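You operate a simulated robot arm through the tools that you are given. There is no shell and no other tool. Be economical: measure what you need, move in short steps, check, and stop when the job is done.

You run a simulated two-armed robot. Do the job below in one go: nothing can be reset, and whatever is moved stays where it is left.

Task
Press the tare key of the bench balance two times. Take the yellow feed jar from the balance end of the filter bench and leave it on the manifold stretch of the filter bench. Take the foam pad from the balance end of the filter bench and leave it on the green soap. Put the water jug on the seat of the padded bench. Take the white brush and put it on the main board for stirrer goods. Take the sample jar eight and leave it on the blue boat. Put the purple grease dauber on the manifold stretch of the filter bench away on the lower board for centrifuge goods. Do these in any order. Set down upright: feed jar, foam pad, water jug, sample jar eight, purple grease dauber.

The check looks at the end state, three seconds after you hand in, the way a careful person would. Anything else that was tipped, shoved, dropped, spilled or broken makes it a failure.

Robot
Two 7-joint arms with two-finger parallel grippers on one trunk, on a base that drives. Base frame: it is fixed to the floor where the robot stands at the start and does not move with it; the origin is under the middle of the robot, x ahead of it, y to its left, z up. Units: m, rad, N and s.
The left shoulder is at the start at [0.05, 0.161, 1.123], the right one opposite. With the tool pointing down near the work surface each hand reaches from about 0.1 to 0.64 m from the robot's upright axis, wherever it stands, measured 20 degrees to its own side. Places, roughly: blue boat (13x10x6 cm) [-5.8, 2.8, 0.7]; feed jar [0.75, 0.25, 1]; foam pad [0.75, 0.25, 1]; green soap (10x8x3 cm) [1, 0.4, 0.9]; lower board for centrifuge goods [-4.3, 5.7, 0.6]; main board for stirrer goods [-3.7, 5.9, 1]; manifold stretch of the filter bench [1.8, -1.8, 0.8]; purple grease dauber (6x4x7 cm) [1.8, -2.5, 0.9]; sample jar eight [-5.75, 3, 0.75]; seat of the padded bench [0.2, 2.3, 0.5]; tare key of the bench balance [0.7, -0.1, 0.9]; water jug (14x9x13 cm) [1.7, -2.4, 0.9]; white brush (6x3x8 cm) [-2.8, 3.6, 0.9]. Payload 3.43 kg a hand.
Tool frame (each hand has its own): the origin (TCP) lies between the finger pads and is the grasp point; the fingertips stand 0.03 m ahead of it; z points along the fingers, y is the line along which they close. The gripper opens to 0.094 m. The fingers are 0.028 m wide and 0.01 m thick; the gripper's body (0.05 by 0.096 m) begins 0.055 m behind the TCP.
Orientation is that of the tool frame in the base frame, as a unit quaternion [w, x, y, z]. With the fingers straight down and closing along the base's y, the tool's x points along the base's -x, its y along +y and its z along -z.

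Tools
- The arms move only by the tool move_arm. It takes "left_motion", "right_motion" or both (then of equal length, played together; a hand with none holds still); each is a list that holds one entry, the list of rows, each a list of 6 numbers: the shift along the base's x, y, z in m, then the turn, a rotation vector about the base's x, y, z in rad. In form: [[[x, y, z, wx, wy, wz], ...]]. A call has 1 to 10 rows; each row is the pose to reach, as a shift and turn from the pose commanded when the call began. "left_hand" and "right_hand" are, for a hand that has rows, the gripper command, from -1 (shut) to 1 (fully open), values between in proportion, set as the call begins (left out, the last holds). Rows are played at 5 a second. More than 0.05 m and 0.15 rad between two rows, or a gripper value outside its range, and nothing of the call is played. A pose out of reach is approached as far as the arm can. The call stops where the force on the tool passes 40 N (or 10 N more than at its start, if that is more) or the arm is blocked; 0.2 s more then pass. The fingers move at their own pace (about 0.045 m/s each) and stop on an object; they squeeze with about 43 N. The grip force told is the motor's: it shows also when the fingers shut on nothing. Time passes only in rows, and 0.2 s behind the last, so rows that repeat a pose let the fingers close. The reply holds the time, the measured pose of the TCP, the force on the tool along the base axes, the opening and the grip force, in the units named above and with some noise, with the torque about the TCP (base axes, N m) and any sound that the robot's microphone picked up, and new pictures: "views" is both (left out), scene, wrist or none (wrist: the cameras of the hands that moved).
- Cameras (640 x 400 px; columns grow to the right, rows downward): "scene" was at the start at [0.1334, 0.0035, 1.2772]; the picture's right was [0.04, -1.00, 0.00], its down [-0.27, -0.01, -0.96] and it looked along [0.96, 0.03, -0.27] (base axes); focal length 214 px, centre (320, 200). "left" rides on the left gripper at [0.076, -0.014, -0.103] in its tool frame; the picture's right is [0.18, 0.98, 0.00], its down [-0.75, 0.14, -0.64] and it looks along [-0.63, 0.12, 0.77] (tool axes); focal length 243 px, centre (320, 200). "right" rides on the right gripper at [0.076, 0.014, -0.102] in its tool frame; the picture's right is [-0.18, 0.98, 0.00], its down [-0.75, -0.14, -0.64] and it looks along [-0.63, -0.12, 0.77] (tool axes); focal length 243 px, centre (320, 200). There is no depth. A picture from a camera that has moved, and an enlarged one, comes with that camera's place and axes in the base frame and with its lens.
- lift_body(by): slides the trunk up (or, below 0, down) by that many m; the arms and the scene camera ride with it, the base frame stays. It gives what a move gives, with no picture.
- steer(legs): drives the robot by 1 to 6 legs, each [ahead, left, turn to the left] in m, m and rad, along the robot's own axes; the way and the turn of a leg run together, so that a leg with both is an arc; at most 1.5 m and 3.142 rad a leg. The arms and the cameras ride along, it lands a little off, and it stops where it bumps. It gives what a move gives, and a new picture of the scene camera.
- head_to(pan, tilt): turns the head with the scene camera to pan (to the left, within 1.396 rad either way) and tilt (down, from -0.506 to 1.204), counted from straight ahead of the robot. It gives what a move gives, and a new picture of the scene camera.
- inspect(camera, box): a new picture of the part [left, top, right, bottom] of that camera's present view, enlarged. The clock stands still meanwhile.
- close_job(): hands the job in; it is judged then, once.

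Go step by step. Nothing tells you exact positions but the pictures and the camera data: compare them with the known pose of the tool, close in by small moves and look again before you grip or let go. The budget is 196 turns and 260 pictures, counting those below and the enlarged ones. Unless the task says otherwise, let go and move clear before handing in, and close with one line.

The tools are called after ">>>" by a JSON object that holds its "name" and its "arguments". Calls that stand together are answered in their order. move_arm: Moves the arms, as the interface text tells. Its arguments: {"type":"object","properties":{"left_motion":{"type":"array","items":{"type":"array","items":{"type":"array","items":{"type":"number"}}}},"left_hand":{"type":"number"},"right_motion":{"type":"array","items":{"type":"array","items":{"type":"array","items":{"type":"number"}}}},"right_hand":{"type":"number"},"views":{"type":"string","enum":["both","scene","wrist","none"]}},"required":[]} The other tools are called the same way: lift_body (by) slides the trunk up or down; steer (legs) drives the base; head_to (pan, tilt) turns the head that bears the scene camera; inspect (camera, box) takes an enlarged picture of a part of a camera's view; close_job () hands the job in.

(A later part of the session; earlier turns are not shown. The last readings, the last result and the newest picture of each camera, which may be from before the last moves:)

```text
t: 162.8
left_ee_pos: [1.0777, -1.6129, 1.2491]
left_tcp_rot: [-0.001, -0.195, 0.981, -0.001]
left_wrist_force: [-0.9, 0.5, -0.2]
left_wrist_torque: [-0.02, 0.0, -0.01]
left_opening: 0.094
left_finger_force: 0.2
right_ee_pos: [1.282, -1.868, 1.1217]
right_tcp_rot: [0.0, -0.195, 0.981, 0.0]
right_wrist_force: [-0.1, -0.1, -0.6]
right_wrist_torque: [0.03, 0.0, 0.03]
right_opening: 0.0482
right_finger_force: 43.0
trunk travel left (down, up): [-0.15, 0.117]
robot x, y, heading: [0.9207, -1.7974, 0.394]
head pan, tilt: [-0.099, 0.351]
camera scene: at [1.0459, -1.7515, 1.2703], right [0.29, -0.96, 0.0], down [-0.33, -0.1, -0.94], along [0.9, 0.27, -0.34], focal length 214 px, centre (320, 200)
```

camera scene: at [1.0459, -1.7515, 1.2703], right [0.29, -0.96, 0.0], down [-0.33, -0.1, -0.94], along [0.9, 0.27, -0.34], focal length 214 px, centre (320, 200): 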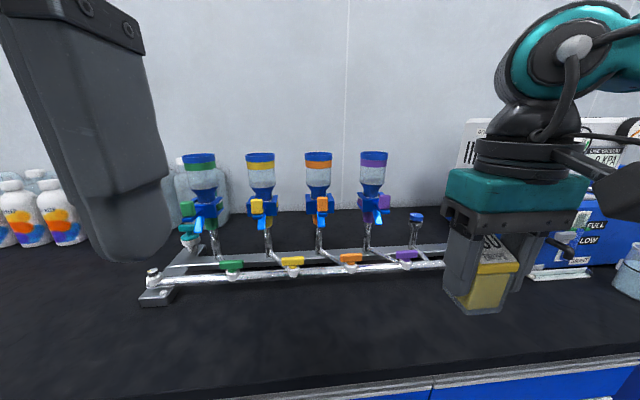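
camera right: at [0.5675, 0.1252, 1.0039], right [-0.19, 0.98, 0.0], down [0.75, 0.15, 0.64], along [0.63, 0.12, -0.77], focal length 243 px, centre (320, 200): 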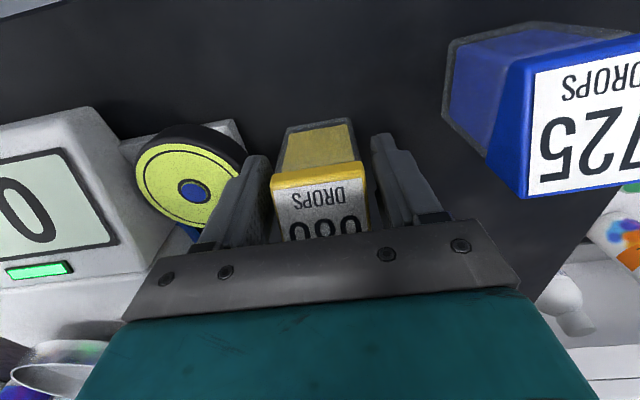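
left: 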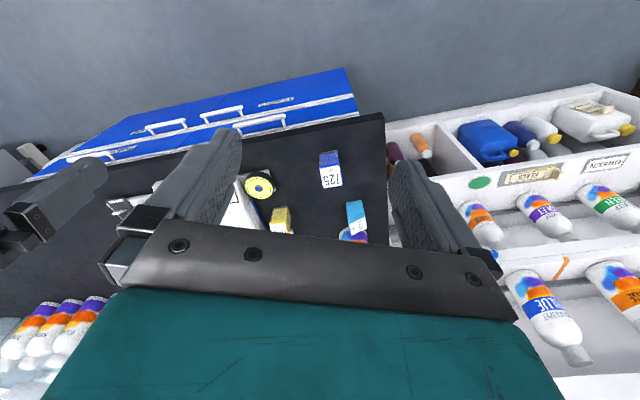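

>>> {"name": "move_arm", "arguments": {"right_motion": [[[0.04, 0.017, 0, 0, 0, 0], [0.08, 0.034, 0, 0, 0, 0], [0.12, 0.051, -0.02, 0, 0, 0], [0.158, 0.068, -0.04, 0, 0, 0], [0.158, 0.068, -0.085, 0, 0, 0], [0.158, 0.068, -0.13, 0, 0, 0], [0.158, 0.068, -0.175, 0, 0, 0], [0.158, 0.068, -0.205, 0, 0, 0]]], "views": "both"}}

```text
t: 164.7
left_ee_pos: [1.0776, -1.6124, 1.2488]
left_tcp_rot: [-0.001, -0.195, 0.981, -0.001]
left_wrist_force: [-0.1, -0.4, 0.1]
left_wrist_torque: [-0.01, 0.01, 0.03]
left_opening: 0.0941
left_finger_force: 0.0
right_ee_pos: [1.4409, -1.8014, 0.9142]
right_tcp_rot: [0.0, -0.195, 0.981, -0.001]
right_wrist_force: [-0.6, 0.8, -1.6]
right_wrist_torque: [0.02, 0.02, -0.03]
right_opening: 0.0482
right_finger_force: 42.8
trunk travel left (down, up): [-0.15, 0.117]
robot x, y, heading: [0.9163, -1.7927, 0.389]
head pan, tilt: [-0.099, 0.351]
camera scene: at [1.0456, -1.7517, 1.2703], right [0.29, -0.96, 0.0], down [-0.33, -0.1, -0.94], along [0.9, 0.27, -0.34], focal length 214 px, centre (320, 200)
camera right: at [1.3647, -1.8176, 1.017], right [-0.21, 0.98, 0.0], down [0.75, 0.16, 0.64], along [0.63, 0.13, -0.77], focal length 243 px, centre (320, 200)
```

scene: 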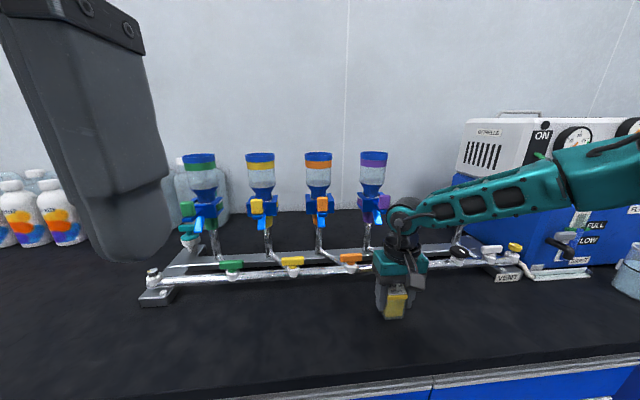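
right: 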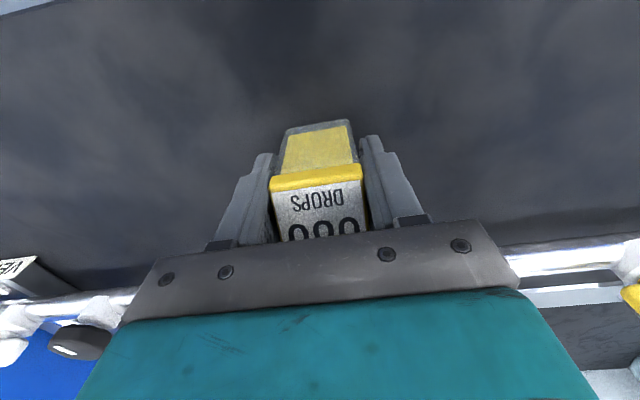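

>>> {"name": "move_arm", "arguments": {"right_motion": [[[0, 0, -0.005, 0, 0, 0], [0, 0, -0.009, 0, 0, 0], [0, 0, -0.012, 0, 0, 0], [0, 0, -0.013, 0, 0, 0]]], "views": "none"}}

```text
t: 165.7
left_ee_pos: [1.0774, -1.6135, 1.2491]
left_tcp_rot: [-0.001, -0.195, 0.981, -0.001]
left_wrist_force: [-0.8, -0.2, -0.3]
left_wrist_torque: [0.03, -0.02, -0.01]
left_opening: 0.0941
left_finger_force: 0.1
right_ee_pos: [1.4395, -1.799, 0.9048]
right_tcp_rot: [0.0, -0.195, 0.981, 0.0]
right_wrist_force: [0.0, 0.1, -1.6]
right_wrist_torque: [0.0, 0.0, -0.03]
right_opening: 0.0481
right_finger_force: 43.2
trunk travel left (down, up): [-0.15, 0.117]
robot x, y, heading: [0.9188, -1.7937, 0.392]
head pan, tilt: [-0.099, 0.351]
```

>>> {"name": "move_arm", "arguments": {"right_motion": [[[0, 0, -0.002, 0, 0, 0], [0, 0, -0.004, 0, 0, 0], [0, 0, -0.005, 0, 0, 0]]], "views": "none"}}

```text
t: 166.4
left_ee_pos: [1.0743, -1.6128, 1.2503]
left_tcp_rot: [-0.001, -0.194, 0.981, 0.0]
left_wrist_force: [0.0, -0.3, 0.2]
left_wrist_torque: [0.01, 0.05, -0.01]
left_opening: 0.094
left_finger_force: 0.1
right_ee_pos: [1.4388, -1.7994, 0.9024]
right_tcp_rot: [0.003, -0.194, 0.981, 0.001]
right_wrist_force: [-0.9, -4.0, 20.5]
right_wrist_torque: [-0.3, 0.39, 0.05]
right_opening: 0.0479
right_finger_force: 43.2
trunk travel left (down, up): [-0.15, 0.117]
robot x, y, heading: [0.9201, -1.795, 0.392]
head pan, tilt: [-0.099, 0.351]
```

Jar firmly on the bench. I release and rise.

>>> {"name": "move_arm", "arguments": {"right_motion": [[[0, 0, 0.002, 0, 0, 0], [0, 0, 0.002, 0, 0, 0], [0, 0, 0.03, 0, 0, 0], [0, 0, 0.07, 0, 0, 0], [0, 0, 0.11, 0, 0, 0], [-0.02, -0.01, 0.15, 0, 0, 0], [-0.05, -0.02, 0.19, 0, 0, 0], [-0.08, -0.04, 0.22, 0, 0, 0], [-0.12, -0.05, 0.22, 0, 0, 0]]], "right_hand": 0.3, "views": "none"}}

>>> {"name": "head_to", "arguments": {"pan": -0.7, "tilt": 0.45}}

```text
refused: row 7 steps farther than a row can; nothing moved
```

```text
t: 167.4
left_ee_pos: [1.0742, -1.6128, 1.2486]
left_tcp_rot: [0.001, -0.194, 0.981, -0.001]
left_wrist_force: [0.5, 0.1, -0.8]
left_wrist_torque: [0.01, -0.01, -0.01]
left_opening: 0.0937
left_finger_force: 0.1
right_ee_pos: [1.4389, -1.7992, 0.9008]
right_tcp_rot: [0.003, -0.195, 0.981, 0.001]
right_wrist_force: [3.3, -5.6, 31.2]
right_wrist_torque: [-0.28, 0.45, 0.09]
right_opening: 0.0482
right_finger_force: 43.1
trunk travel left (down, up): [-0.15, 0.117]
robot x, y, heading: [0.9199, -1.792, 0.394]
head pan, tilt: [-0.7, 0.45]
camera scene: at [1.0415, -1.8067, 1.2616], right [-0.3, -0.95, 0.0], down [-0.41, 0.13, -0.9], along [0.86, -0.27, -0.43], focal length 214 px, centre (320, 200)
```

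scene: 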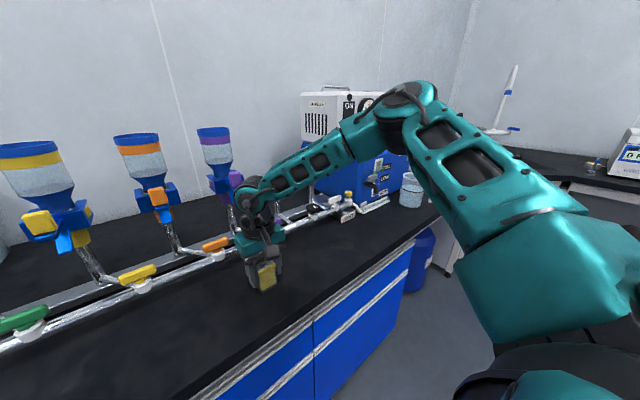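

>>> {"name": "move_arm", "arguments": {"right_motion": [[[0, 0, 0.003, 0, 0, 0], [0, 0, 0.003, 0, 0, 0], [0, 0, 0.03, 0, 0, 0], [0, 0, 0.07, 0, 0, 0], [0, 0, 0.11, 0, 0, 0], [-0.02, -0.01, 0.145, 0, 0, 0], [-0.05, -0.02, 0.175, 0, 0, 0], [-0.08, -0.04, 0.205, 0, 0, 0], [-0.12, -0.05, 0.215, 0, 0, 0], [-0.15, -0.06, 0.215, 0, 0, 0]]], "right_hand": 0.3, "views": "scene"}}

```text
t: 169.7
left_ee_pos: [1.0762, -1.612, 1.2488]
left_tcp_rot: [-0.002, -0.195, 0.981, -0.001]
left_wrist_force: [0.5, 0.2, -0.1]
left_wrist_torque: [0.01, -0.01, 0.01]
left_opening: 0.094
left_finger_force: 0.0
right_ee_pos: [1.2902, -1.8593, 1.1125]
right_tcp_rot: [0.0, -0.196, 0.981, 0.0]
right_wrist_force: [-0.2, 0.1, 0.1]
right_wrist_torque: [0.01, 0.03, -0.05]
right_opening: 0.061
right_finger_force: 0.0
trunk travel left (down, up): [-0.15, 0.117]
robot x, y, heading: [0.9179, -1.7927, 0.397]
head pan, tilt: [-0.7, 0.45]
camera scene: at [1.0434, -1.8067, 1.2612], right [-0.3, -0.95, 0.0], down [-0.41, 0.13, -0.9], along [0.86, -0.27, -0.43], focal length 214 px, centre (320, 200)
```

scene: 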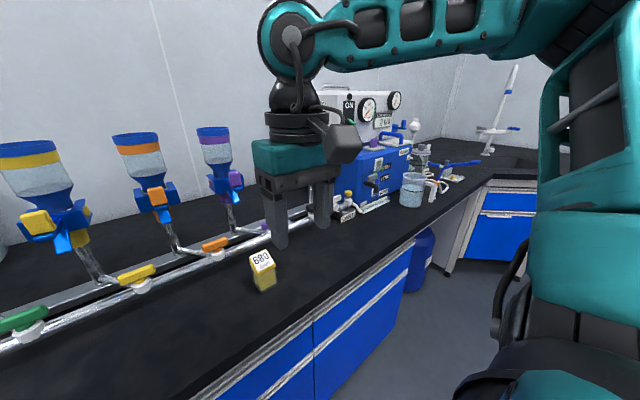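

The jar stands on the manifold stretch. The jug looks to be the ribbed vessel further right; I shift right along the bench.

>>> {"name": "steer", "arguments": {"legs": [[-0.02, -0.42, 0]]}}

>>> {"name": "inspect", "arguments": {"camera": "scene", "box": [200, 80, 480, 260]}}

```text
t: 173.9
left_ee_pos: [1.2196, -2.0083, 1.2488]
left_tcp_rot: [-0.002, -0.194, 0.981, -0.002]
left_wrist_force: [-0.2, -0.1, 0.4]
left_wrist_torque: [-0.01, -0.03, -0.02]
left_opening: 0.0941
left_finger_force: 0.0
right_ee_pos: [1.4336, -2.255, 1.1138]
right_tcp_rot: [0.0, -0.195, 0.981, 0.0]
right_wrist_force: [0.1, -0.2, 0.1]
right_wrist_torque: [0.0, 0.0, 0.04]
right_opening: 0.0613
right_finger_force: 0.0
trunk travel left (down, up): [-0.15, 0.117]
robot x, y, heading: [1.059, -2.1925, 0.392]
head pan, tilt: [-0.7, 0.45]
camera scene: at [1.1864, -2.2037, 1.2611], right [-0.3, -0.95, 0.0], down [-0.41, 0.13, -0.9], along [0.86, -0.27, -0.44], focal length 214 px, centre (320, 200)
```

scene: 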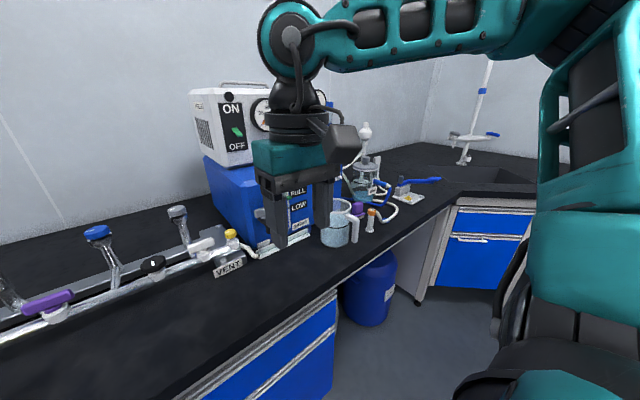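

```text
2.22 times, centred on (340, 170) of scene
camera zoom: at [1.1864, -2.2037, 1.2611], right [-0.3, -0.95, 0.0], down [-0.41, 0.13, -0.9], along [0.86, -0.27, -0.44], focal length 477 px, centre (276, 267)
```

zoom: 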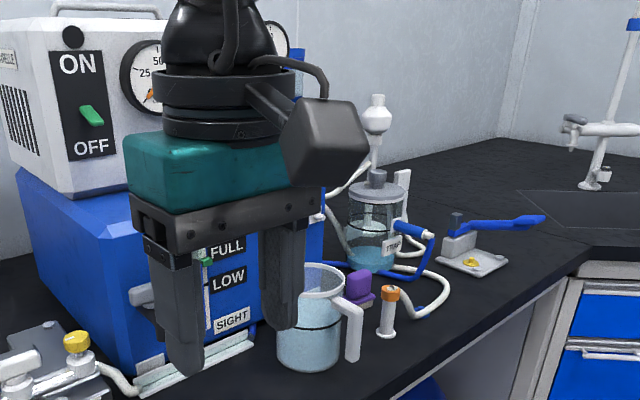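

>>> {"name": "head_to", "arguments": {"pan": -1.3, "tilt": 0.55}}

>>> {"name": "inspect", "arguments": {"camera": "right", "box": [0, 0, 640, 400]}}

```text
t: 174.9
left_ee_pos: [1.22, -2.0081, 1.2489]
left_tcp_rot: [-0.002, -0.194, 0.981, -0.001]
left_wrist_force: [1.0, 0.0, 0.1]
left_wrist_torque: [-0.03, -0.01, -0.01]
left_opening: 0.0939
left_finger_force: 0.0
right_ee_pos: [1.4328, -2.2571, 1.1128]
right_tcp_rot: [0.0, -0.195, 0.981, 0.0]
right_wrist_force: [0.5, -0.2, 0.5]
right_wrist_torque: [-0.01, 0.02, -0.02]
right_opening: 0.0612
right_finger_force: 0.1
trunk travel left (down, up): [-0.15, 0.117]
robot x, y, heading: [1.0589, -2.1964, 0.389]
head pan, tilt: [-1.3, 0.55]
camera scene: at [1.154, -2.2464, 1.2521], right [-0.79, -0.62, 0.0], down [-0.32, 0.41, -0.85], along [0.52, -0.67, -0.52], focal length 214 px, centre (320, 200)
```

scene: 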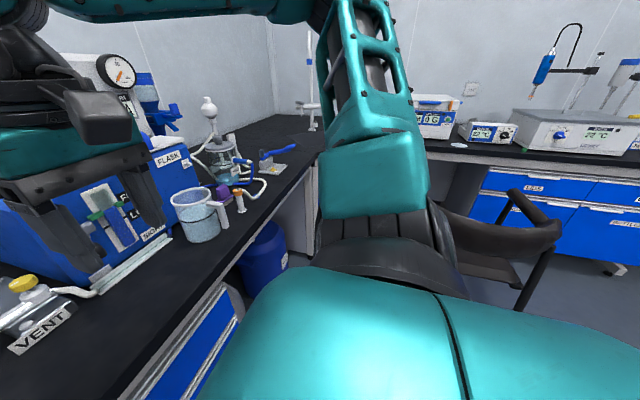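

```text
1.00 times, centred on (320, 200) of right (not enlarged: the box is as wide or as high as the picture)
camera zoom: at [1.3578, -2.2731, 1.2145], right [-0.21, 0.98, 0.0], down [0.75, 0.16, 0.64], along [0.63, 0.13, -0.77], focal length 243 px, centre (320, 200)
```

zoom: 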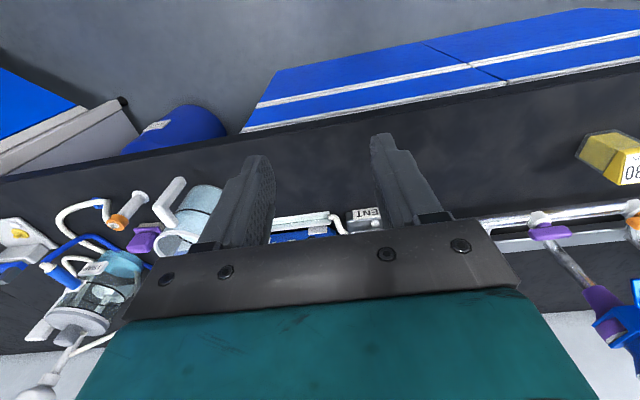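

>>> {"name": "move_arm", "arguments": {"right_motion": [[[0.03, -0.03, 0.01, 0, 0, 0], [0.06, -0.06, 0.02, 0, 0, 0], [0.09, -0.09, 0.03, 0, 0, 0], [0.12, -0.12, 0.03, 0, 0, 0], [0.14, -0.15, 0.03, 0, 0, 0], [0.15, -0.18, 0.03, 0, 0, 0], [0.15, -0.2, 0.03, 0, 0, 0]]], "right_hand": 1, "views": "wrist"}}

```text
t: 176.5
left_ee_pos: [1.2191, -2.0096, 1.2493]
left_tcp_rot: [-0.001, -0.194, 0.981, -0.001]
left_wrist_force: [-0.3, -0.7, 1.5]
left_wrist_torque: [0.03, -0.03, 0.01]
left_opening: 0.0939
left_finger_force: 0.0
right_ee_pos: [1.585, -2.4564, 1.1447]
right_tcp_rot: [0.0, -0.195, 0.981, -0.001]
right_wrist_force: [0.1, -0.3, -0.6]
right_wrist_torque: [-0.02, 0.04, 0.0]
right_opening: 0.094
right_finger_force: 0.1
trunk travel left (down, up): [-0.15, 0.117]
robot x, y, heading: [1.0617, -2.1921, 0.392]
head pan, tilt: [-1.3, 0.55]
camera right: at [1.5088, -2.4741, 1.2468], right [-0.21, 0.98, 0.0], down [0.75, 0.16, 0.64], along [0.63, 0.13, -0.77], focal length 243 px, centre (320, 200)
```

right: 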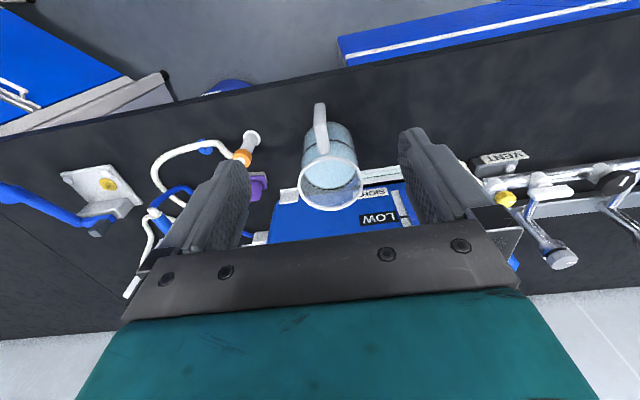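

>>> {"name": "inspect", "arguments": {"camera": "right", "box": [220, 90, 400, 220]}}

>>> {"name": "inspect", "arguments": {"camera": "scene", "box": [120, 130, 320, 290]}}

```text
3.08 times, centred on (310, 155) of right
camera zoom: at [1.5088, -2.4741, 1.2468], right [-0.21, 0.98, 0.0], down [0.75, 0.16, 0.64], along [0.63, 0.13, -0.77], focal length 746 px, centre (351, 338)
```

zoom: 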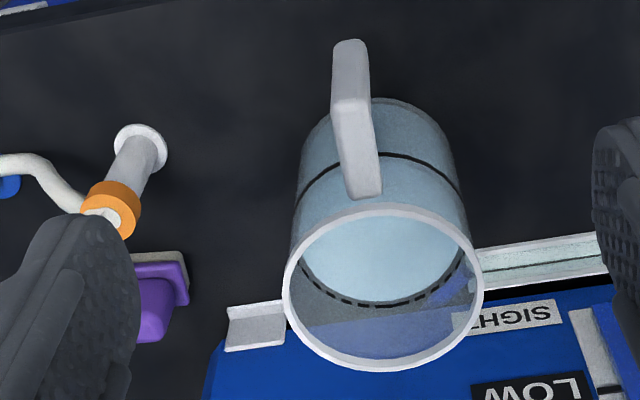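

```text
2.50 times, centred on (220, 210) of scene
camera zoom: at [1.1539, -2.2467, 1.2521], right [-0.79, -0.61, 0.0], down [-0.32, 0.41, -0.85], along [0.52, -0.67, -0.52], focal length 536 px, centre (570, 175)
```

zoom: 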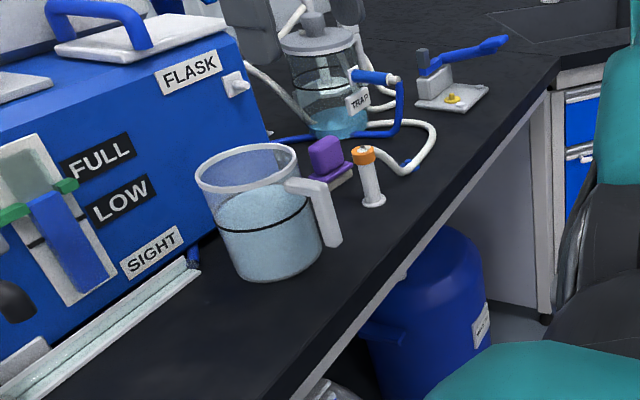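

The jug's handle bar points toward me, about 8 cm from the jug's axis. I'll grip the bar radially (one finger in the gap), so I rotate the right hand by −90°.

>>> {"name": "move_arm", "arguments": {"right_motion": [[[0.004, 0, 0, 0, 0, -0.145], [0.008, 0, 0, 0, 0, -0.29], [0.012, 0, 0, 0, 0, -0.435], [0.016, 0, 0, 0, 0, -0.58], [0.02, 0, 0, 0, 0, -0.725], [0.024, 0, 0, 0, 0, -0.87], [0.028, 0, 0, 0, 0, -1.015], [0.032, 0, 0, 0, 0, -1.16], [0.036, 0, 0, 0, 0, -1.305], [0.04, 0.004, 0, 0, 0, -1.45]]], "right_hand": 0.0, "views": "wrist"}}

```text
t: 178.7
left_ee_pos: [1.2192, -2.0101, 1.248]
left_tcp_rot: [-0.001, -0.194, 0.981, -0.002]
left_wrist_force: [-0.7, -0.6, 0.5]
left_wrist_torque: [0.02, -0.02, 0.03]
left_opening: 0.094
left_finger_force: 0.0
right_ee_pos: [1.6248, -2.4522, 1.1418]
right_tcp_rot: [0.0, 0.506, 0.862, 0.0]
right_wrist_force: [-0.9, 0.0, -0.8]
right_wrist_torque: [-0.01, 0.02, 0.0]
right_opening: 0.0468
right_finger_force: 0.1
trunk travel left (down, up): [-0.15, 0.117]
robot x, y, heading: [1.0647, -2.1909, 0.391]
head pan, tilt: [-1.3, 0.55]
camera right: at [1.5996, -2.3799, 1.2443], right [0.95, 0.32, 0.0], down [0.25, -0.73, 0.64], along [0.2, -0.61, -0.77], focal length 243 px, centre (320, 200)
```

right: 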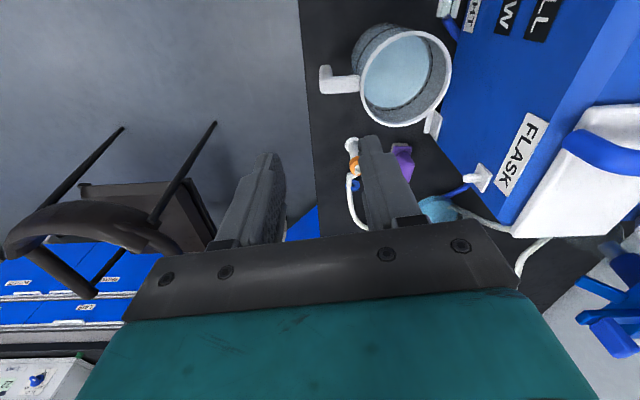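

>>> {"name": "move_arm", "arguments": {"right_motion": [[[0, 0.006, -0.02, 0, 0, -0.12], [0, 0.006, -0.05, 0, 0, -0.12], [0, 0.006, -0.08, 0, 0, -0.12], [0, 0.006, -0.11, 0, 0, -0.12], [0, 0.006, -0.11, 0, 0, -0.12]]], "right_hand": -0.12, "views": "wrist"}}

>>> {"name": "inspect", "arguments": {"camera": "scene", "box": [120, 130, 320, 290]}}

```text
t: 179.9
left_ee_pos: [1.2202, -2.0096, 1.2498]
left_tcp_rot: [-0.002, -0.194, 0.981, -0.001]
left_wrist_force: [0.3, 0.3, 0.0]
left_wrist_torque: [-0.03, 0.01, 0.02]
left_opening: 0.0939
left_finger_force: 0.0
right_ee_pos: [1.6231, -2.4462, 1.0327]
right_tcp_rot: [0.0, 0.556, 0.831, 0.0]
right_wrist_force: [0.2, 0.6, -0.3]
right_wrist_torque: [0.0, -0.04, 0.0]
right_opening: 0.0413
right_finger_force: 0.1
trunk travel left (down, up): [-0.15, 0.117]
robot x, y, heading: [1.0613, -2.1905, 0.388]
head pan, tilt: [-1.3, 0.55]
camera right: at [1.6074, -2.3712, 1.1347], right [0.98, 0.21, 0.0], down [0.16, -0.75, 0.64], along [0.13, -0.63, -0.77], focal length 243 px, centre (320, 200)
```

right: 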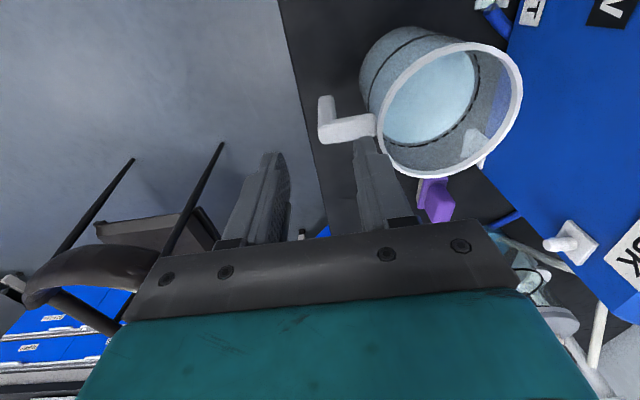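

```text
2.50 times, centred on (220, 210) of scene
camera zoom: at [1.1538, -2.2464, 1.2521], right [-0.79, -0.61, 0.0], down [-0.32, 0.41, -0.85], along [0.52, -0.67, -0.52], focal length 536 px, centre (570, 175)
```

zoom: 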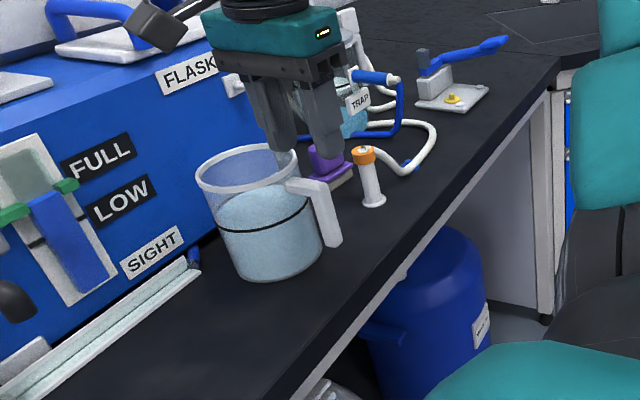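

>>> {"name": "move_arm", "arguments": {"right_motion": [[[0.004, 0.002, -0.02, 0, 0, 0], [0.004, 0.002, -0.04, 0, 0, 0], [0.004, 0.002, -0.06, 0, 0, 0], [0.004, 0.002, -0.078, 0, 0, 0], [0.004, 0.002, -0.09, 0, 0, 0]]], "views": "wrist"}}

>>> {"name": "inspect", "arguments": {"camera": "scene", "box": [120, 130, 320, 290]}}

```text
t: 180.6
left_ee_pos: [1.2189, -2.0084, 1.2485]
left_tcp_rot: [-0.001, -0.194, 0.981, -0.002]
left_wrist_force: [0.8, -0.2, 0.0]
left_wrist_torque: [0.04, 0.05, 0.02]
left_opening: 0.0939
left_finger_force: 0.0
right_ee_pos: [1.632, -2.442, 0.9942]
right_tcp_rot: [0.01, 0.555, 0.832, 0.008]
right_wrist_force: [-7.7, -0.8, 19.8]
right_wrist_torque: [0.08, -0.17, 0.1]
right_opening: 0.0372
right_finger_force: 0.0
trunk travel left (down, up): [-0.15, 0.117]
robot x, y, heading: [1.0597, -2.191, 0.393]
head pan, tilt: [-1.3, 0.55]
stopped in row 3 (right hand): the force on the tool passed its limit at 52 N (the readings are from after the stop); the commanded pose is now the measured one
camera right: at [1.6133, -2.368, 1.0957], right [0.98, 0.21, 0.03], down [0.14, -0.75, 0.64], along [0.15, -0.63, -0.76], focal length 243 px, centre (320, 200)
```

right: 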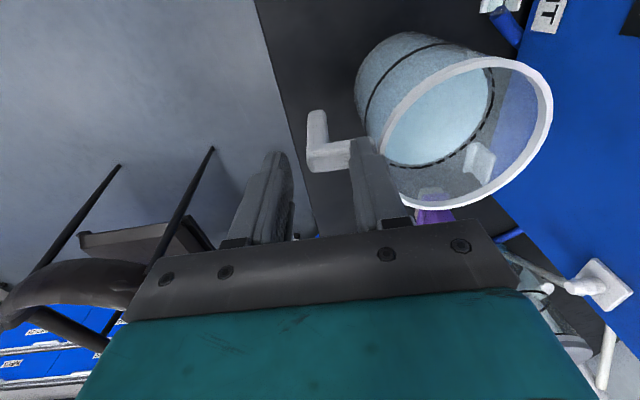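

```text
2.50 times, centred on (220, 210) of scene
camera zoom: at [1.1527, -2.2461, 1.2525], right [-0.79, -0.61, 0.0], down [-0.32, 0.41, -0.85], along [0.52, -0.67, -0.52], focal length 536 px, centre (570, 175)
```

zoom: 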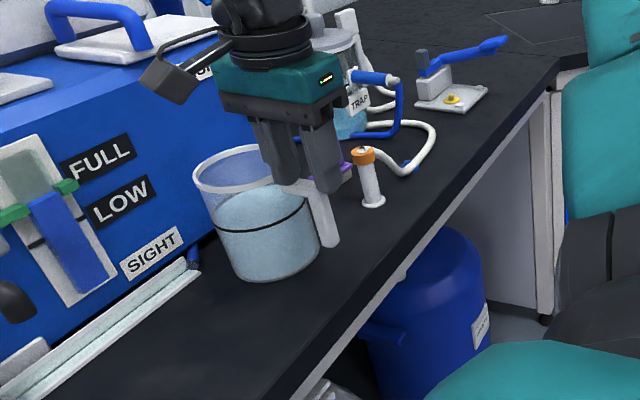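

The handle's top arm closes the gap from above, so a radial grip won't work. I'll grip the jug's body instead (9.0 cm against 9.4 cm opening), so I raise and turn the hand back.

>>> {"name": "move_arm", "arguments": {"right_motion": [[[-0.01, 0, 0.04, 0, 0, 0], [-0.01, 0, 0.085, 0, 0, 0], [-0.01, 0, 0.13, 0, 0, 0.145], [-0.01, 0, 0.15, 0, 0, 0.29], [-0.01, 0, 0.15, 0, 0, 0.435], [-0.01, 0, 0.15, 0, 0, 0.58], [-0.01, 0, 0.15, 0, 0, 0.725], [-0.01, 0, 0.15, 0, 0, 0.87], [-0.01, 0, 0.15, 0, 0, 1.015], [-0.01, 0, 0.15, 0, 0, 1.16]]], "right_hand": 1, "views": "none"}}

>>> {"name": "move_arm", "arguments": {"right_motion": [[[0.02, 0.008, 0, 0, 0, 0.145], [0.04, 0.016, 0, 0, 0, 0.29], [0.06, 0.024, 0, 0, 0, 0.41], [0.075, 0.03, 0, 0, 0, 0.41], [0.075, 0.03, 0, 0, 0, 0.41]]], "right_hand": 1, "views": "wrist"}}

```text
t: 182.8
left_ee_pos: [1.2194, -2.0084, 1.2488]
left_tcp_rot: [-0.001, -0.194, 0.981, -0.001]
left_wrist_force: [0.7, -0.8, 0.1]
left_wrist_torque: [0.03, 0.04, -0.01]
left_opening: 0.0939
left_finger_force: 0.1
right_ee_pos: [1.6221, -2.4441, 1.1406]
right_tcp_rot: [0.003, 0.008, 1.0, 0.009]
right_wrist_force: [0.5, -0.1, 0.1]
right_wrist_torque: [0.01, 0.0, 0.02]
right_opening: 0.0938
right_finger_force: 0.1
trunk travel left (down, up): [-0.15, 0.117]
robot x, y, heading: [1.056, -2.1882, 0.389]
head pan, tilt: [-1.3, 0.55]
```

```text
t: 184.0
left_ee_pos: [1.2185, -2.0103, 1.2492]
left_tcp_rot: [-0.002, -0.194, 0.981, -0.001]
left_wrist_force: [-1.1, -0.2, 0.0]
left_wrist_torque: [-0.01, -0.07, -0.01]
left_opening: 0.0938
left_finger_force: 0.0
right_ee_pos: [1.6887, -2.4123, 1.1404]
right_tcp_rot: [0.002, -0.193, 0.981, 0.008]
right_wrist_force: [0.1, 0.5, 0.3]
right_wrist_torque: [0.02, 0.01, -0.01]
right_opening: 0.0939
right_finger_force: 0.1
right hand out of reach, approached as far as the arm can: row 3, 4, 5
trunk travel left (down, up): [-0.15, 0.117]
robot x, y, heading: [1.0648, -2.1917, 0.391]
head pan, tilt: [-1.3, 0.55]
camera right: at [1.613, -2.4306, 1.2417], right [-0.2, 0.98, 0.02], down [0.75, 0.14, 0.64], along [0.63, 0.14, -0.76], focal length 243 px, centre (320, 200)
```

right: 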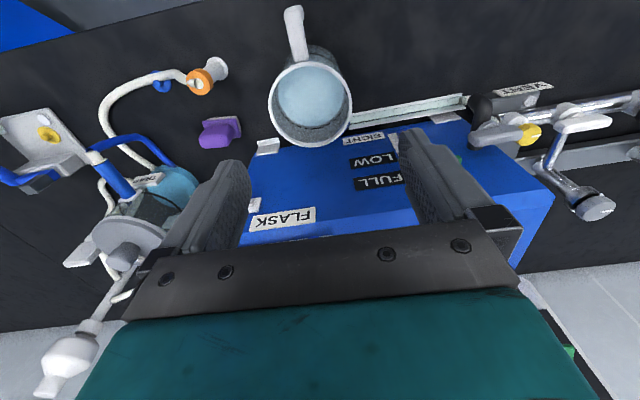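

>>> {"name": "steer", "arguments": {"legs": [[0.05, 0, 0]]}}

>>> {"name": "move_arm", "arguments": {"right_motion": [[[-0.01, -0.01, -0.01, -0.008, 0, 0], [-0.03, -0.025, -0.03, -0.016, 0, 0], [-0.03, -0.025, -0.05, -0.016, 0, 0], [-0.03, -0.025, -0.06, -0.016, 0, 0]]], "views": "wrist"}}

```text
t: 185.0
left_ee_pos: [1.266, -1.9901, 1.2488]
left_tcp_rot: [-0.002, -0.195, 0.981, -0.001]
left_wrist_force: [0.5, -0.1, -0.2]
left_wrist_torque: [0.03, 0.0, -0.01]
left_opening: 0.0941
left_finger_force: 0.1
right_ee_pos: [1.7358, -2.393, 1.1385]
right_tcp_rot: [0.001, -0.193, 0.981, 0.01]
right_wrist_force: [0.1, -0.1, -0.6]
right_wrist_torque: [-0.01, 0.01, -0.03]
right_opening: 0.0941
right_finger_force: 0.1
trunk travel left (down, up): [-0.15, 0.117]
robot x, y, heading: [1.1056, -2.1717, 0.393]
head pan, tilt: [-1.3, 0.55]
camera scene: at [1.2008, -2.2274, 1.252], right [-0.79, -0.61, 0.0], down [-0.32, 0.41, -0.85], along [0.52, -0.67, -0.52], focal length 214 px, centre (320, 200)
```

scene: 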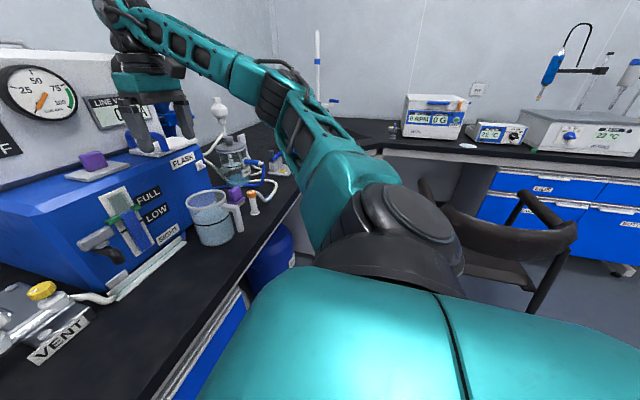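

```text
t: 186.0
left_ee_pos: [1.2661, -1.9911, 1.2478]
left_tcp_rot: [-0.001, -0.195, 0.981, -0.001]
left_wrist_force: [0.4, 0.4, 0.4]
left_wrist_torque: [-0.04, 0.01, 0.01]
left_opening: 0.094
left_finger_force: 0.1
right_ee_pos: [1.7066, -2.4172, 1.0785]
right_tcp_rot: [0.001, -0.193, 0.981, 0.002]
right_wrist_force: [0.0, 0.4, 0.4]
right_wrist_torque: [-0.04, 0.01, 0.02]
right_opening: 0.0937
right_finger_force: 0.1
trunk travel left (down, up): [-0.15, 0.117]
robot x, y, heading: [1.1079, -2.1705, 0.395]
head pan, tilt: [-1.3, 0.55]
camera right: at [1.6289, -2.435, 1.181], right [-0.2, 0.98, 0.0], down [0.75, 0.15, 0.64], along [0.63, 0.13, -0.77], focal length 243 px, centre (320, 200)
```

right: 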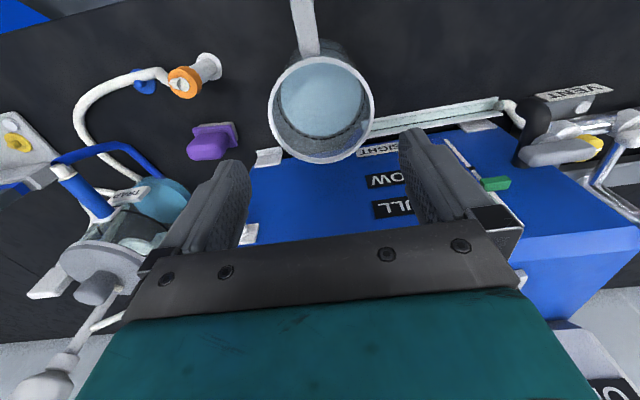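

>>> {"name": "move_arm", "arguments": {"right_motion": [[[-0.005, -0.001, -0.02, 0, 0, 0], [-0.005, -0.001, -0.045, 0, 0, 0], [-0.005, -0.001, -0.065, 0, 0, 0], [-0.005, -0.001, -0.065, 0, 0, 0]]], "right_hand": 1, "views": "wrist"}}

>>> {"name": "inspect", "arguments": {"camera": "scene", "box": [110, 100, 290, 260]}}

```text
t: 187.0
left_ee_pos: [1.2661, -1.9918, 1.2482]
left_tcp_rot: [-0.002, -0.194, 0.981, -0.002]
left_wrist_force: [0.5, -0.4, -0.1]
left_wrist_torque: [0.0, 0.0, -0.02]
left_opening: 0.0939
left_finger_force: 0.1
right_ee_pos: [1.6994, -2.4183, 1.0158]
right_tcp_rot: [0.001, -0.192, 0.981, 0.001]
right_wrist_force: [0.1, 0.4, 0.3]
right_wrist_torque: [-0.01, 0.0, -0.02]
right_opening: 0.0939
right_finger_force: 0.1
trunk travel left (down, up): [-0.15, 0.117]
robot x, y, heading: [1.1092, -2.1712, 0.391]
head pan, tilt: [-1.3, 0.55]
camera right: at [1.6246, -2.4348, 1.1169], right [-0.2, 0.98, 0.0], down [0.75, 0.15, 0.64], along [0.63, 0.13, -0.77], focal length 243 px, centre (320, 200)
```

right: 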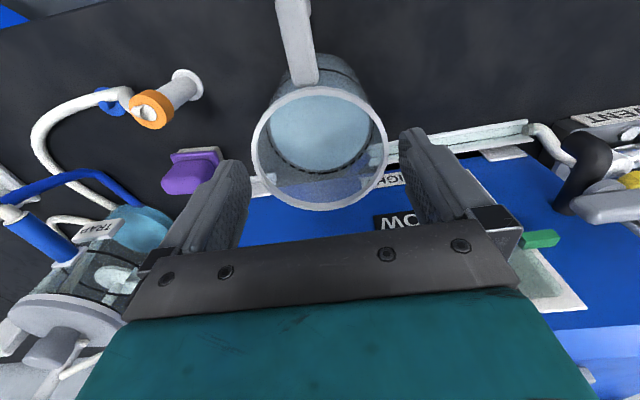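

```text
2.50 times, centred on (200, 180) of scene
camera zoom: at [1.2, -2.2277, 1.2521], right [-0.79, -0.61, 0.0], down [-0.32, 0.41, -0.85], along [0.52, -0.67, -0.52], focal length 536 px, centre (620, 250)
```

zoom: 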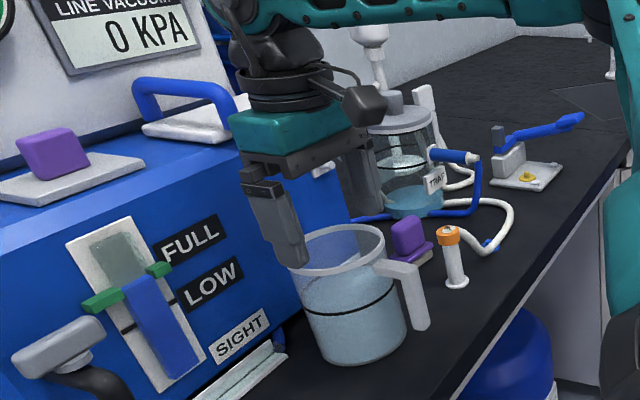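

>>> {"name": "move_arm", "arguments": {"right_motion": [[[-0.001, -0.001, -0.015, 0, 0, 0], [-0.001, -0.001, -0.025, 0, 0, 0], [-0.001, -0.001, -0.035, 0, 0, 0], [-0.001, -0.001, -0.045, 0, 0, 0], [-0.001, -0.001, -0.06, 0, 0, 0]]], "right_hand": 1, "views": "wrist"}}

```text
t: 188.2
left_ee_pos: [1.2658, -1.9907, 1.2495]
left_tcp_rot: [-0.001, -0.194, 0.981, -0.001]
left_wrist_force: [0.1, -1.0, -0.1]
left_wrist_torque: [0.01, 0.0, 0.03]
left_opening: 0.094
left_finger_force: 0.1
right_ee_pos: [1.7003, -2.4196, 0.9534]
right_tcp_rot: [0.001, -0.194, 0.981, 0.001]
right_wrist_force: [-0.8, -0.5, 0.4]
right_wrist_torque: [0.0, 0.02, 0.01]
right_opening: 0.0943
right_finger_force: 0.0
trunk travel left (down, up): [-0.15, 0.117]
robot x, y, heading: [1.1044, -2.1721, 0.394]
head pan, tilt: [-1.3, 0.55]
camera right: at [1.6245, -2.4358, 1.0556], right [-0.2, 0.98, 0.0], down [0.75, 0.15, 0.64], along [0.63, 0.13, -0.77], focal length 243 px, centre (320, 200)
```

right: 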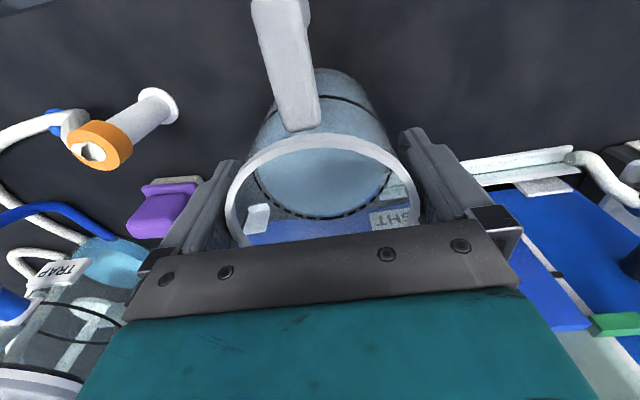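

The fingers straddle the jug with no contact. I lower slightly more, close and lift a little.

>>> {"name": "move_arm", "arguments": {"right_motion": [[[0, 0, -0.008, 0, 0, 0], [0, 0, -0.015, 0, 0, 0]]], "views": "none"}}

>>> {"name": "move_arm", "arguments": {"right_motion": [[[0, 0, 0, 0, 0, 0], [0, 0, 0, 0, 0, 0], [0, 0, 0, 0, 0, 0], [0, 0, 0.01, 0, 0, 0], [0, 0, 0.02, 0, 0, 0]]], "right_hand": -1, "views": "both"}}

```text
t: 188.8
left_ee_pos: [1.2668, -1.9905, 1.2492]
left_tcp_rot: [-0.002, -0.194, 0.981, -0.002]
left_wrist_force: [0.2, 0.3, -0.5]
left_wrist_torque: [0.0, -0.04, 0.06]
left_opening: 0.0939
left_finger_force: 0.0
right_ee_pos: [1.6981, -2.419, 0.9396]
right_tcp_rot: [0.0, -0.193, 0.981, 0.001]
right_wrist_force: [-0.2, -0.5, 0.0]
right_wrist_torque: [0.01, -0.01, -0.01]
right_opening: 0.0941
right_finger_force: 0.1
trunk travel left (down, up): [-0.15, 0.117]
robot x, y, heading: [1.1105, -2.1751, 0.392]
head pan, tilt: [-1.3, 0.55]
```

```text
t: 190.0
left_ee_pos: [1.2662, -1.9916, 1.2489]
left_tcp_rot: [-0.001, -0.194, 0.981, -0.001]
left_wrist_force: [-0.1, -0.1, 0.3]
left_wrist_torque: [0.0, 0.02, -0.01]
left_opening: 0.094
left_finger_force: 0.0
right_ee_pos: [1.6986, -2.4195, 0.9596]
right_tcp_rot: [0.0, -0.193, 0.981, 0.0]
right_wrist_force: [-0.2, -0.8, -4.7]
right_wrist_torque: [0.05, -0.02, 0.01]
right_opening: 0.0857
right_finger_force: 42.9
trunk travel left (down, up): [-0.15, 0.117]
robot x, y, heading: [1.1076, -2.1723, 0.391]
head pan, tilt: [-1.3, 0.55]
camera scene: at [1.2005, -2.2279, 1.252], right [-0.79, -0.61, 0.0], down [-0.32, 0.41, -0.85], along [0.52, -0.67, -0.52], focal length 214 px, centre (320, 200)
camera right: at [1.6233, -2.4361, 1.0624], right [-0.2, 0.98, 0.0], down [0.75, 0.15, 0.64], along [0.63, 0.13, -0.77], focal length 243 px, centre (320, 200)
```

scene: 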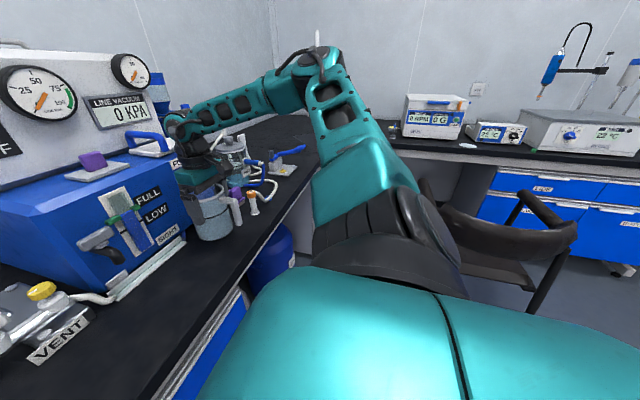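
right: 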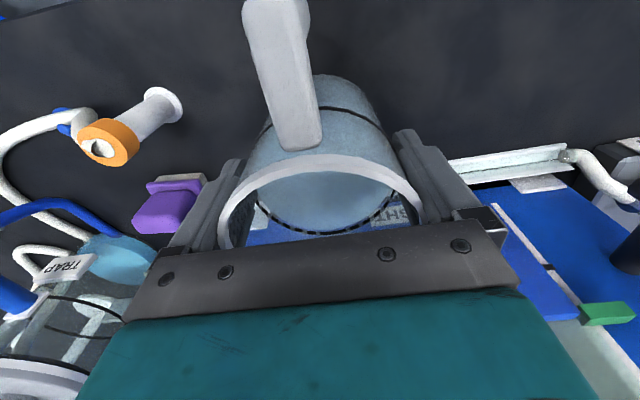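

The jug is held level. I lift it and bring it back close to the body.

>>> {"name": "move_arm", "arguments": {"right_motion": [[[0, 0, 0.035, 0, 0, 0], [0, 0, 0.07, 0, 0, 0], [-0.01, -0.004, 0.105, 0, 0, 0], [-0.03, -0.012, 0.14, 0, 0, 0], [-0.065, -0.02, 0.16, 0, 0, 0], [-0.1, -0.0, 0.16, 0, 0, 0], [-0.13, 0.03, 0.16, 0, 0, 0], [-0.16, 0.06, 0.16, 0, 0, 0], [-0.18, 0.1, 0.16, 0, 0, 0], [-0.19, 0.14, 0.16, 0, 0, 0]]], "views": "scene"}}

```text
t: 192.2
left_ee_pos: [1.266, -1.9896, 1.248]
left_tcp_rot: [-0.002, -0.195, 0.981, -0.001]
left_wrist_force: [0.2, -0.6, 0.5]
left_wrist_torque: [-0.03, 0.01, 0.02]
left_opening: 0.0936
left_finger_force: 0.1
right_ee_pos: [1.5109, -2.2786, 1.1214]
right_tcp_rot: [0.001, -0.193, 0.981, 0.002]
right_wrist_force: [0.6, 1.1, -4.7]
right_wrist_torque: [-0.01, -0.04, -0.01]
right_opening: 0.0857
right_finger_force: 43.4
trunk travel left (down, up): [-0.15, 0.117]
robot x, y, heading: [1.1052, -2.1703, 0.393]
head pan, tilt: [-1.3, 0.55]
camera scene: at [1.2004, -2.2269, 1.2521], right [-0.79, -0.61, 0.0], down [-0.32, 0.41, -0.85], along [0.52, -0.67, -0.52], focal length 214 px, centre (320, 200)
```

scene: 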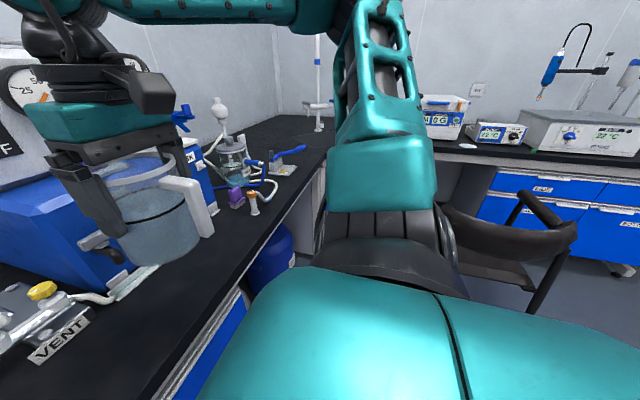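

>>> {"name": "steer", "arguments": {"legs": [[0, -0.223, 0], [0, 0, -0.6], [0, 0, -0.59]]}}

>>> {"name": "head_to", "arguments": {"pan": 0.35, "tilt": 0.5}}

```text
t: 198.0
left_ee_pos: [1.4178, -2.4555, 1.2492]
left_tcp_rot: [-0.001, 0.387, 0.922, 0.0]
left_wrist_force: [0.1, -0.3, 0.0]
left_wrist_torque: [0.0, 0.06, 0.03]
left_opening: 0.0942
left_finger_force: 0.1
right_ee_pos: [1.243, -2.7912, 1.1221]
right_tcp_rot: [0.001, 0.388, 0.922, 0.001]
right_wrist_force: [0.2, -0.4, -5.0]
right_wrist_torque: [-0.02, -0.07, -0.01]
right_opening: 0.0858
right_finger_force: 43.0
trunk travel left (down, up): [-0.15, 0.117]
robot x, y, heading: [1.1943, -2.3777, -0.797]
head pan, tilt: [-1.3, 0.55]
camera scene: at [1.175, -2.4837, 1.2521], right [-0.87, 0.5, 0.0], down [0.26, 0.45, -0.85], along [-0.43, -0.74, -0.52], focal length 214 px, centre (320, 200)
```

scene: 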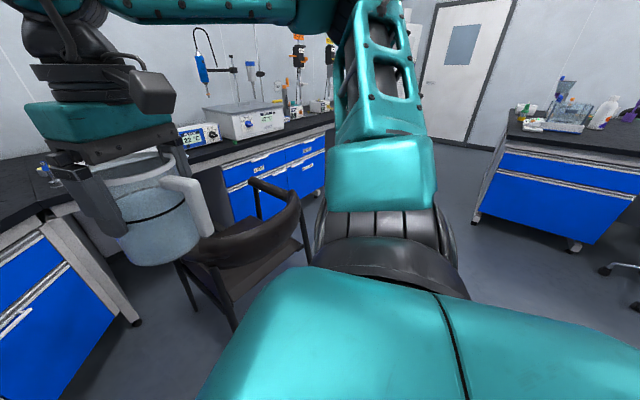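

```text
t: 199.7
left_ee_pos: [1.4196, -2.4552, 1.2489]
left_tcp_rot: [-0.002, 0.387, 0.922, -0.003]
left_wrist_force: [-0.9, 0.0, 0.3]
left_wrist_torque: [-0.01, 0.01, 0.01]
left_opening: 0.0939
left_finger_force: 0.1
right_ee_pos: [1.2437, -2.789, 1.1219]
right_tcp_rot: [0.001, 0.388, 0.922, 0.0]
right_wrist_force: [1.0, 1.0, -5.1]
right_wrist_torque: [-0.04, -0.07, 0.01]
right_opening: 0.086
right_finger_force: 43.3
trunk travel left (down, up): [-0.15, 0.117]
robot x, y, heading: [1.1912, -2.3786, -0.795]
head pan, tilt: [0.351, 0.499]
camera scene: at [1.2906, -2.4631, 1.2563], right [-0.63, -0.78, 0.0], down [-0.37, 0.3, -0.88], along [0.68, -0.55, -0.48], focal length 214 px, centre (320, 200)
```

scene: 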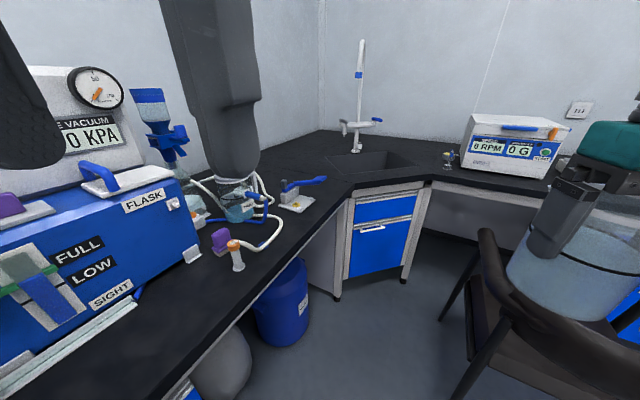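

>>> {"name": "move_arm", "arguments": {"left_motion": [[[0.045, -0.006, -0.01, 0, 0, 0], [0.09, -0.012, -0.02, 0, 0, 0], [0.135, -0.02, -0.03, 0, 0, 0], [0.18, -0.027, -0.05, 0, 0, 0], [0.225, -0.035, -0.07, 0, 0, 0], [0.26, -0.045, -0.09, 0, 0, 0]]], "left_hand": 0.4, "views": "wrist"}}

>>> {"name": "inspect", "arguments": {"camera": "scene", "box": [150, 160, 340, 300]}}

```text
t: 201.1
left_ee_pos: [1.6812, -2.5016, 1.1591]
left_tcp_rot: [-0.003, 0.387, 0.922, 0.001]
left_wrist_force: [-0.9, 0.0, -0.5]
left_wrist_torque: [0.0, 0.03, 0.01]
left_opening: 0.0663
left_finger_force: 0.1
right_ee_pos: [1.2437, -2.7904, 1.1227]
right_tcp_rot: [0.001, 0.387, 0.922, 0.0]
right_wrist_force: [-0.2, 0.9, -5.0]
right_wrist_torque: [-0.05, 0.01, 0.03]
right_opening: 0.0859
right_finger_force: 42.9
trunk travel left (down, up): [-0.15, 0.117]
robot x, y, heading: [1.1886, -2.3804, -0.793]
head pan, tilt: [0.351, 0.499]
camera left: at [1.6194, -2.4578, 1.2629], right [0.57, 0.82, 0.0], down [0.63, -0.44, 0.64], along [0.52, -0.37, -0.77], focal length 243 px, centre (320, 200)
```

left: 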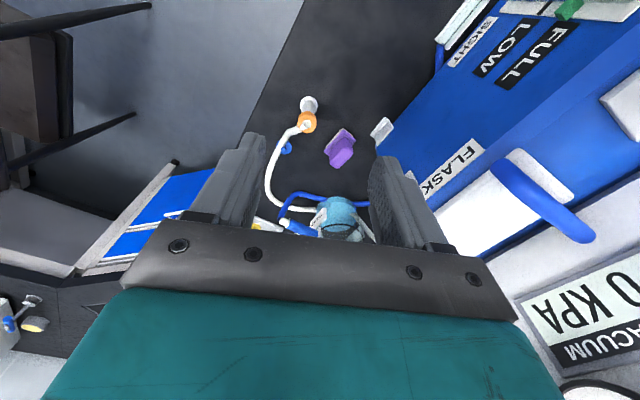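

```text
2.86 times, centred on (245, 230) of scene
camera zoom: at [1.3028, -2.445, 1.2566], right [-0.43, -0.9, 0.0], down [-0.43, 0.21, -0.88], along [0.79, -0.38, -0.48], focal length 613 px, centre (534, 114)
```

zoom: 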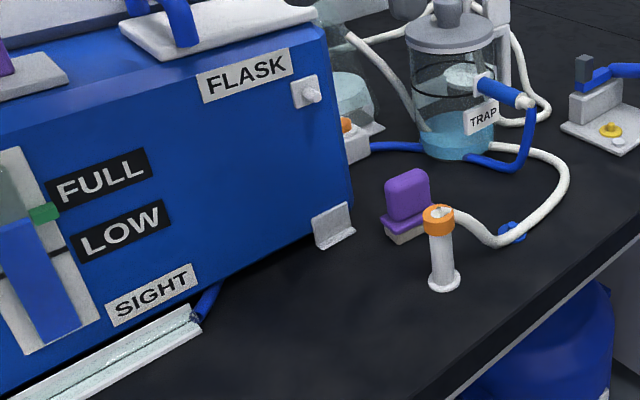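

>>> {"name": "inspect", "arguments": {"camera": "left", "box": [270, 80, 410, 190]}}

```text
3.64 times, centred on (340, 135) of left
camera zoom: at [1.6194, -2.4578, 1.2629], right [0.57, 0.82, 0.0], down [0.63, -0.44, 0.64], along [0.52, -0.37, -0.77], focal length 882 px, centre (247, 436)
```

zoom: 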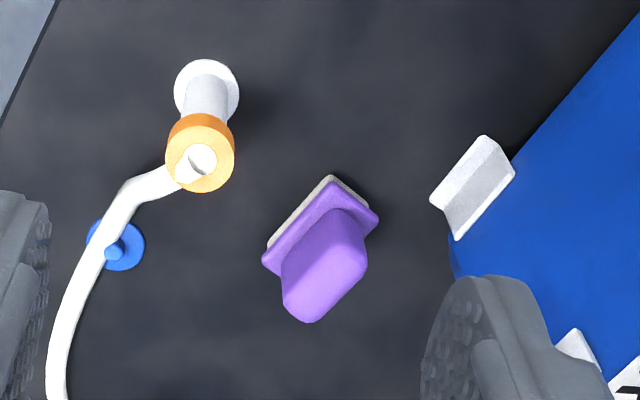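

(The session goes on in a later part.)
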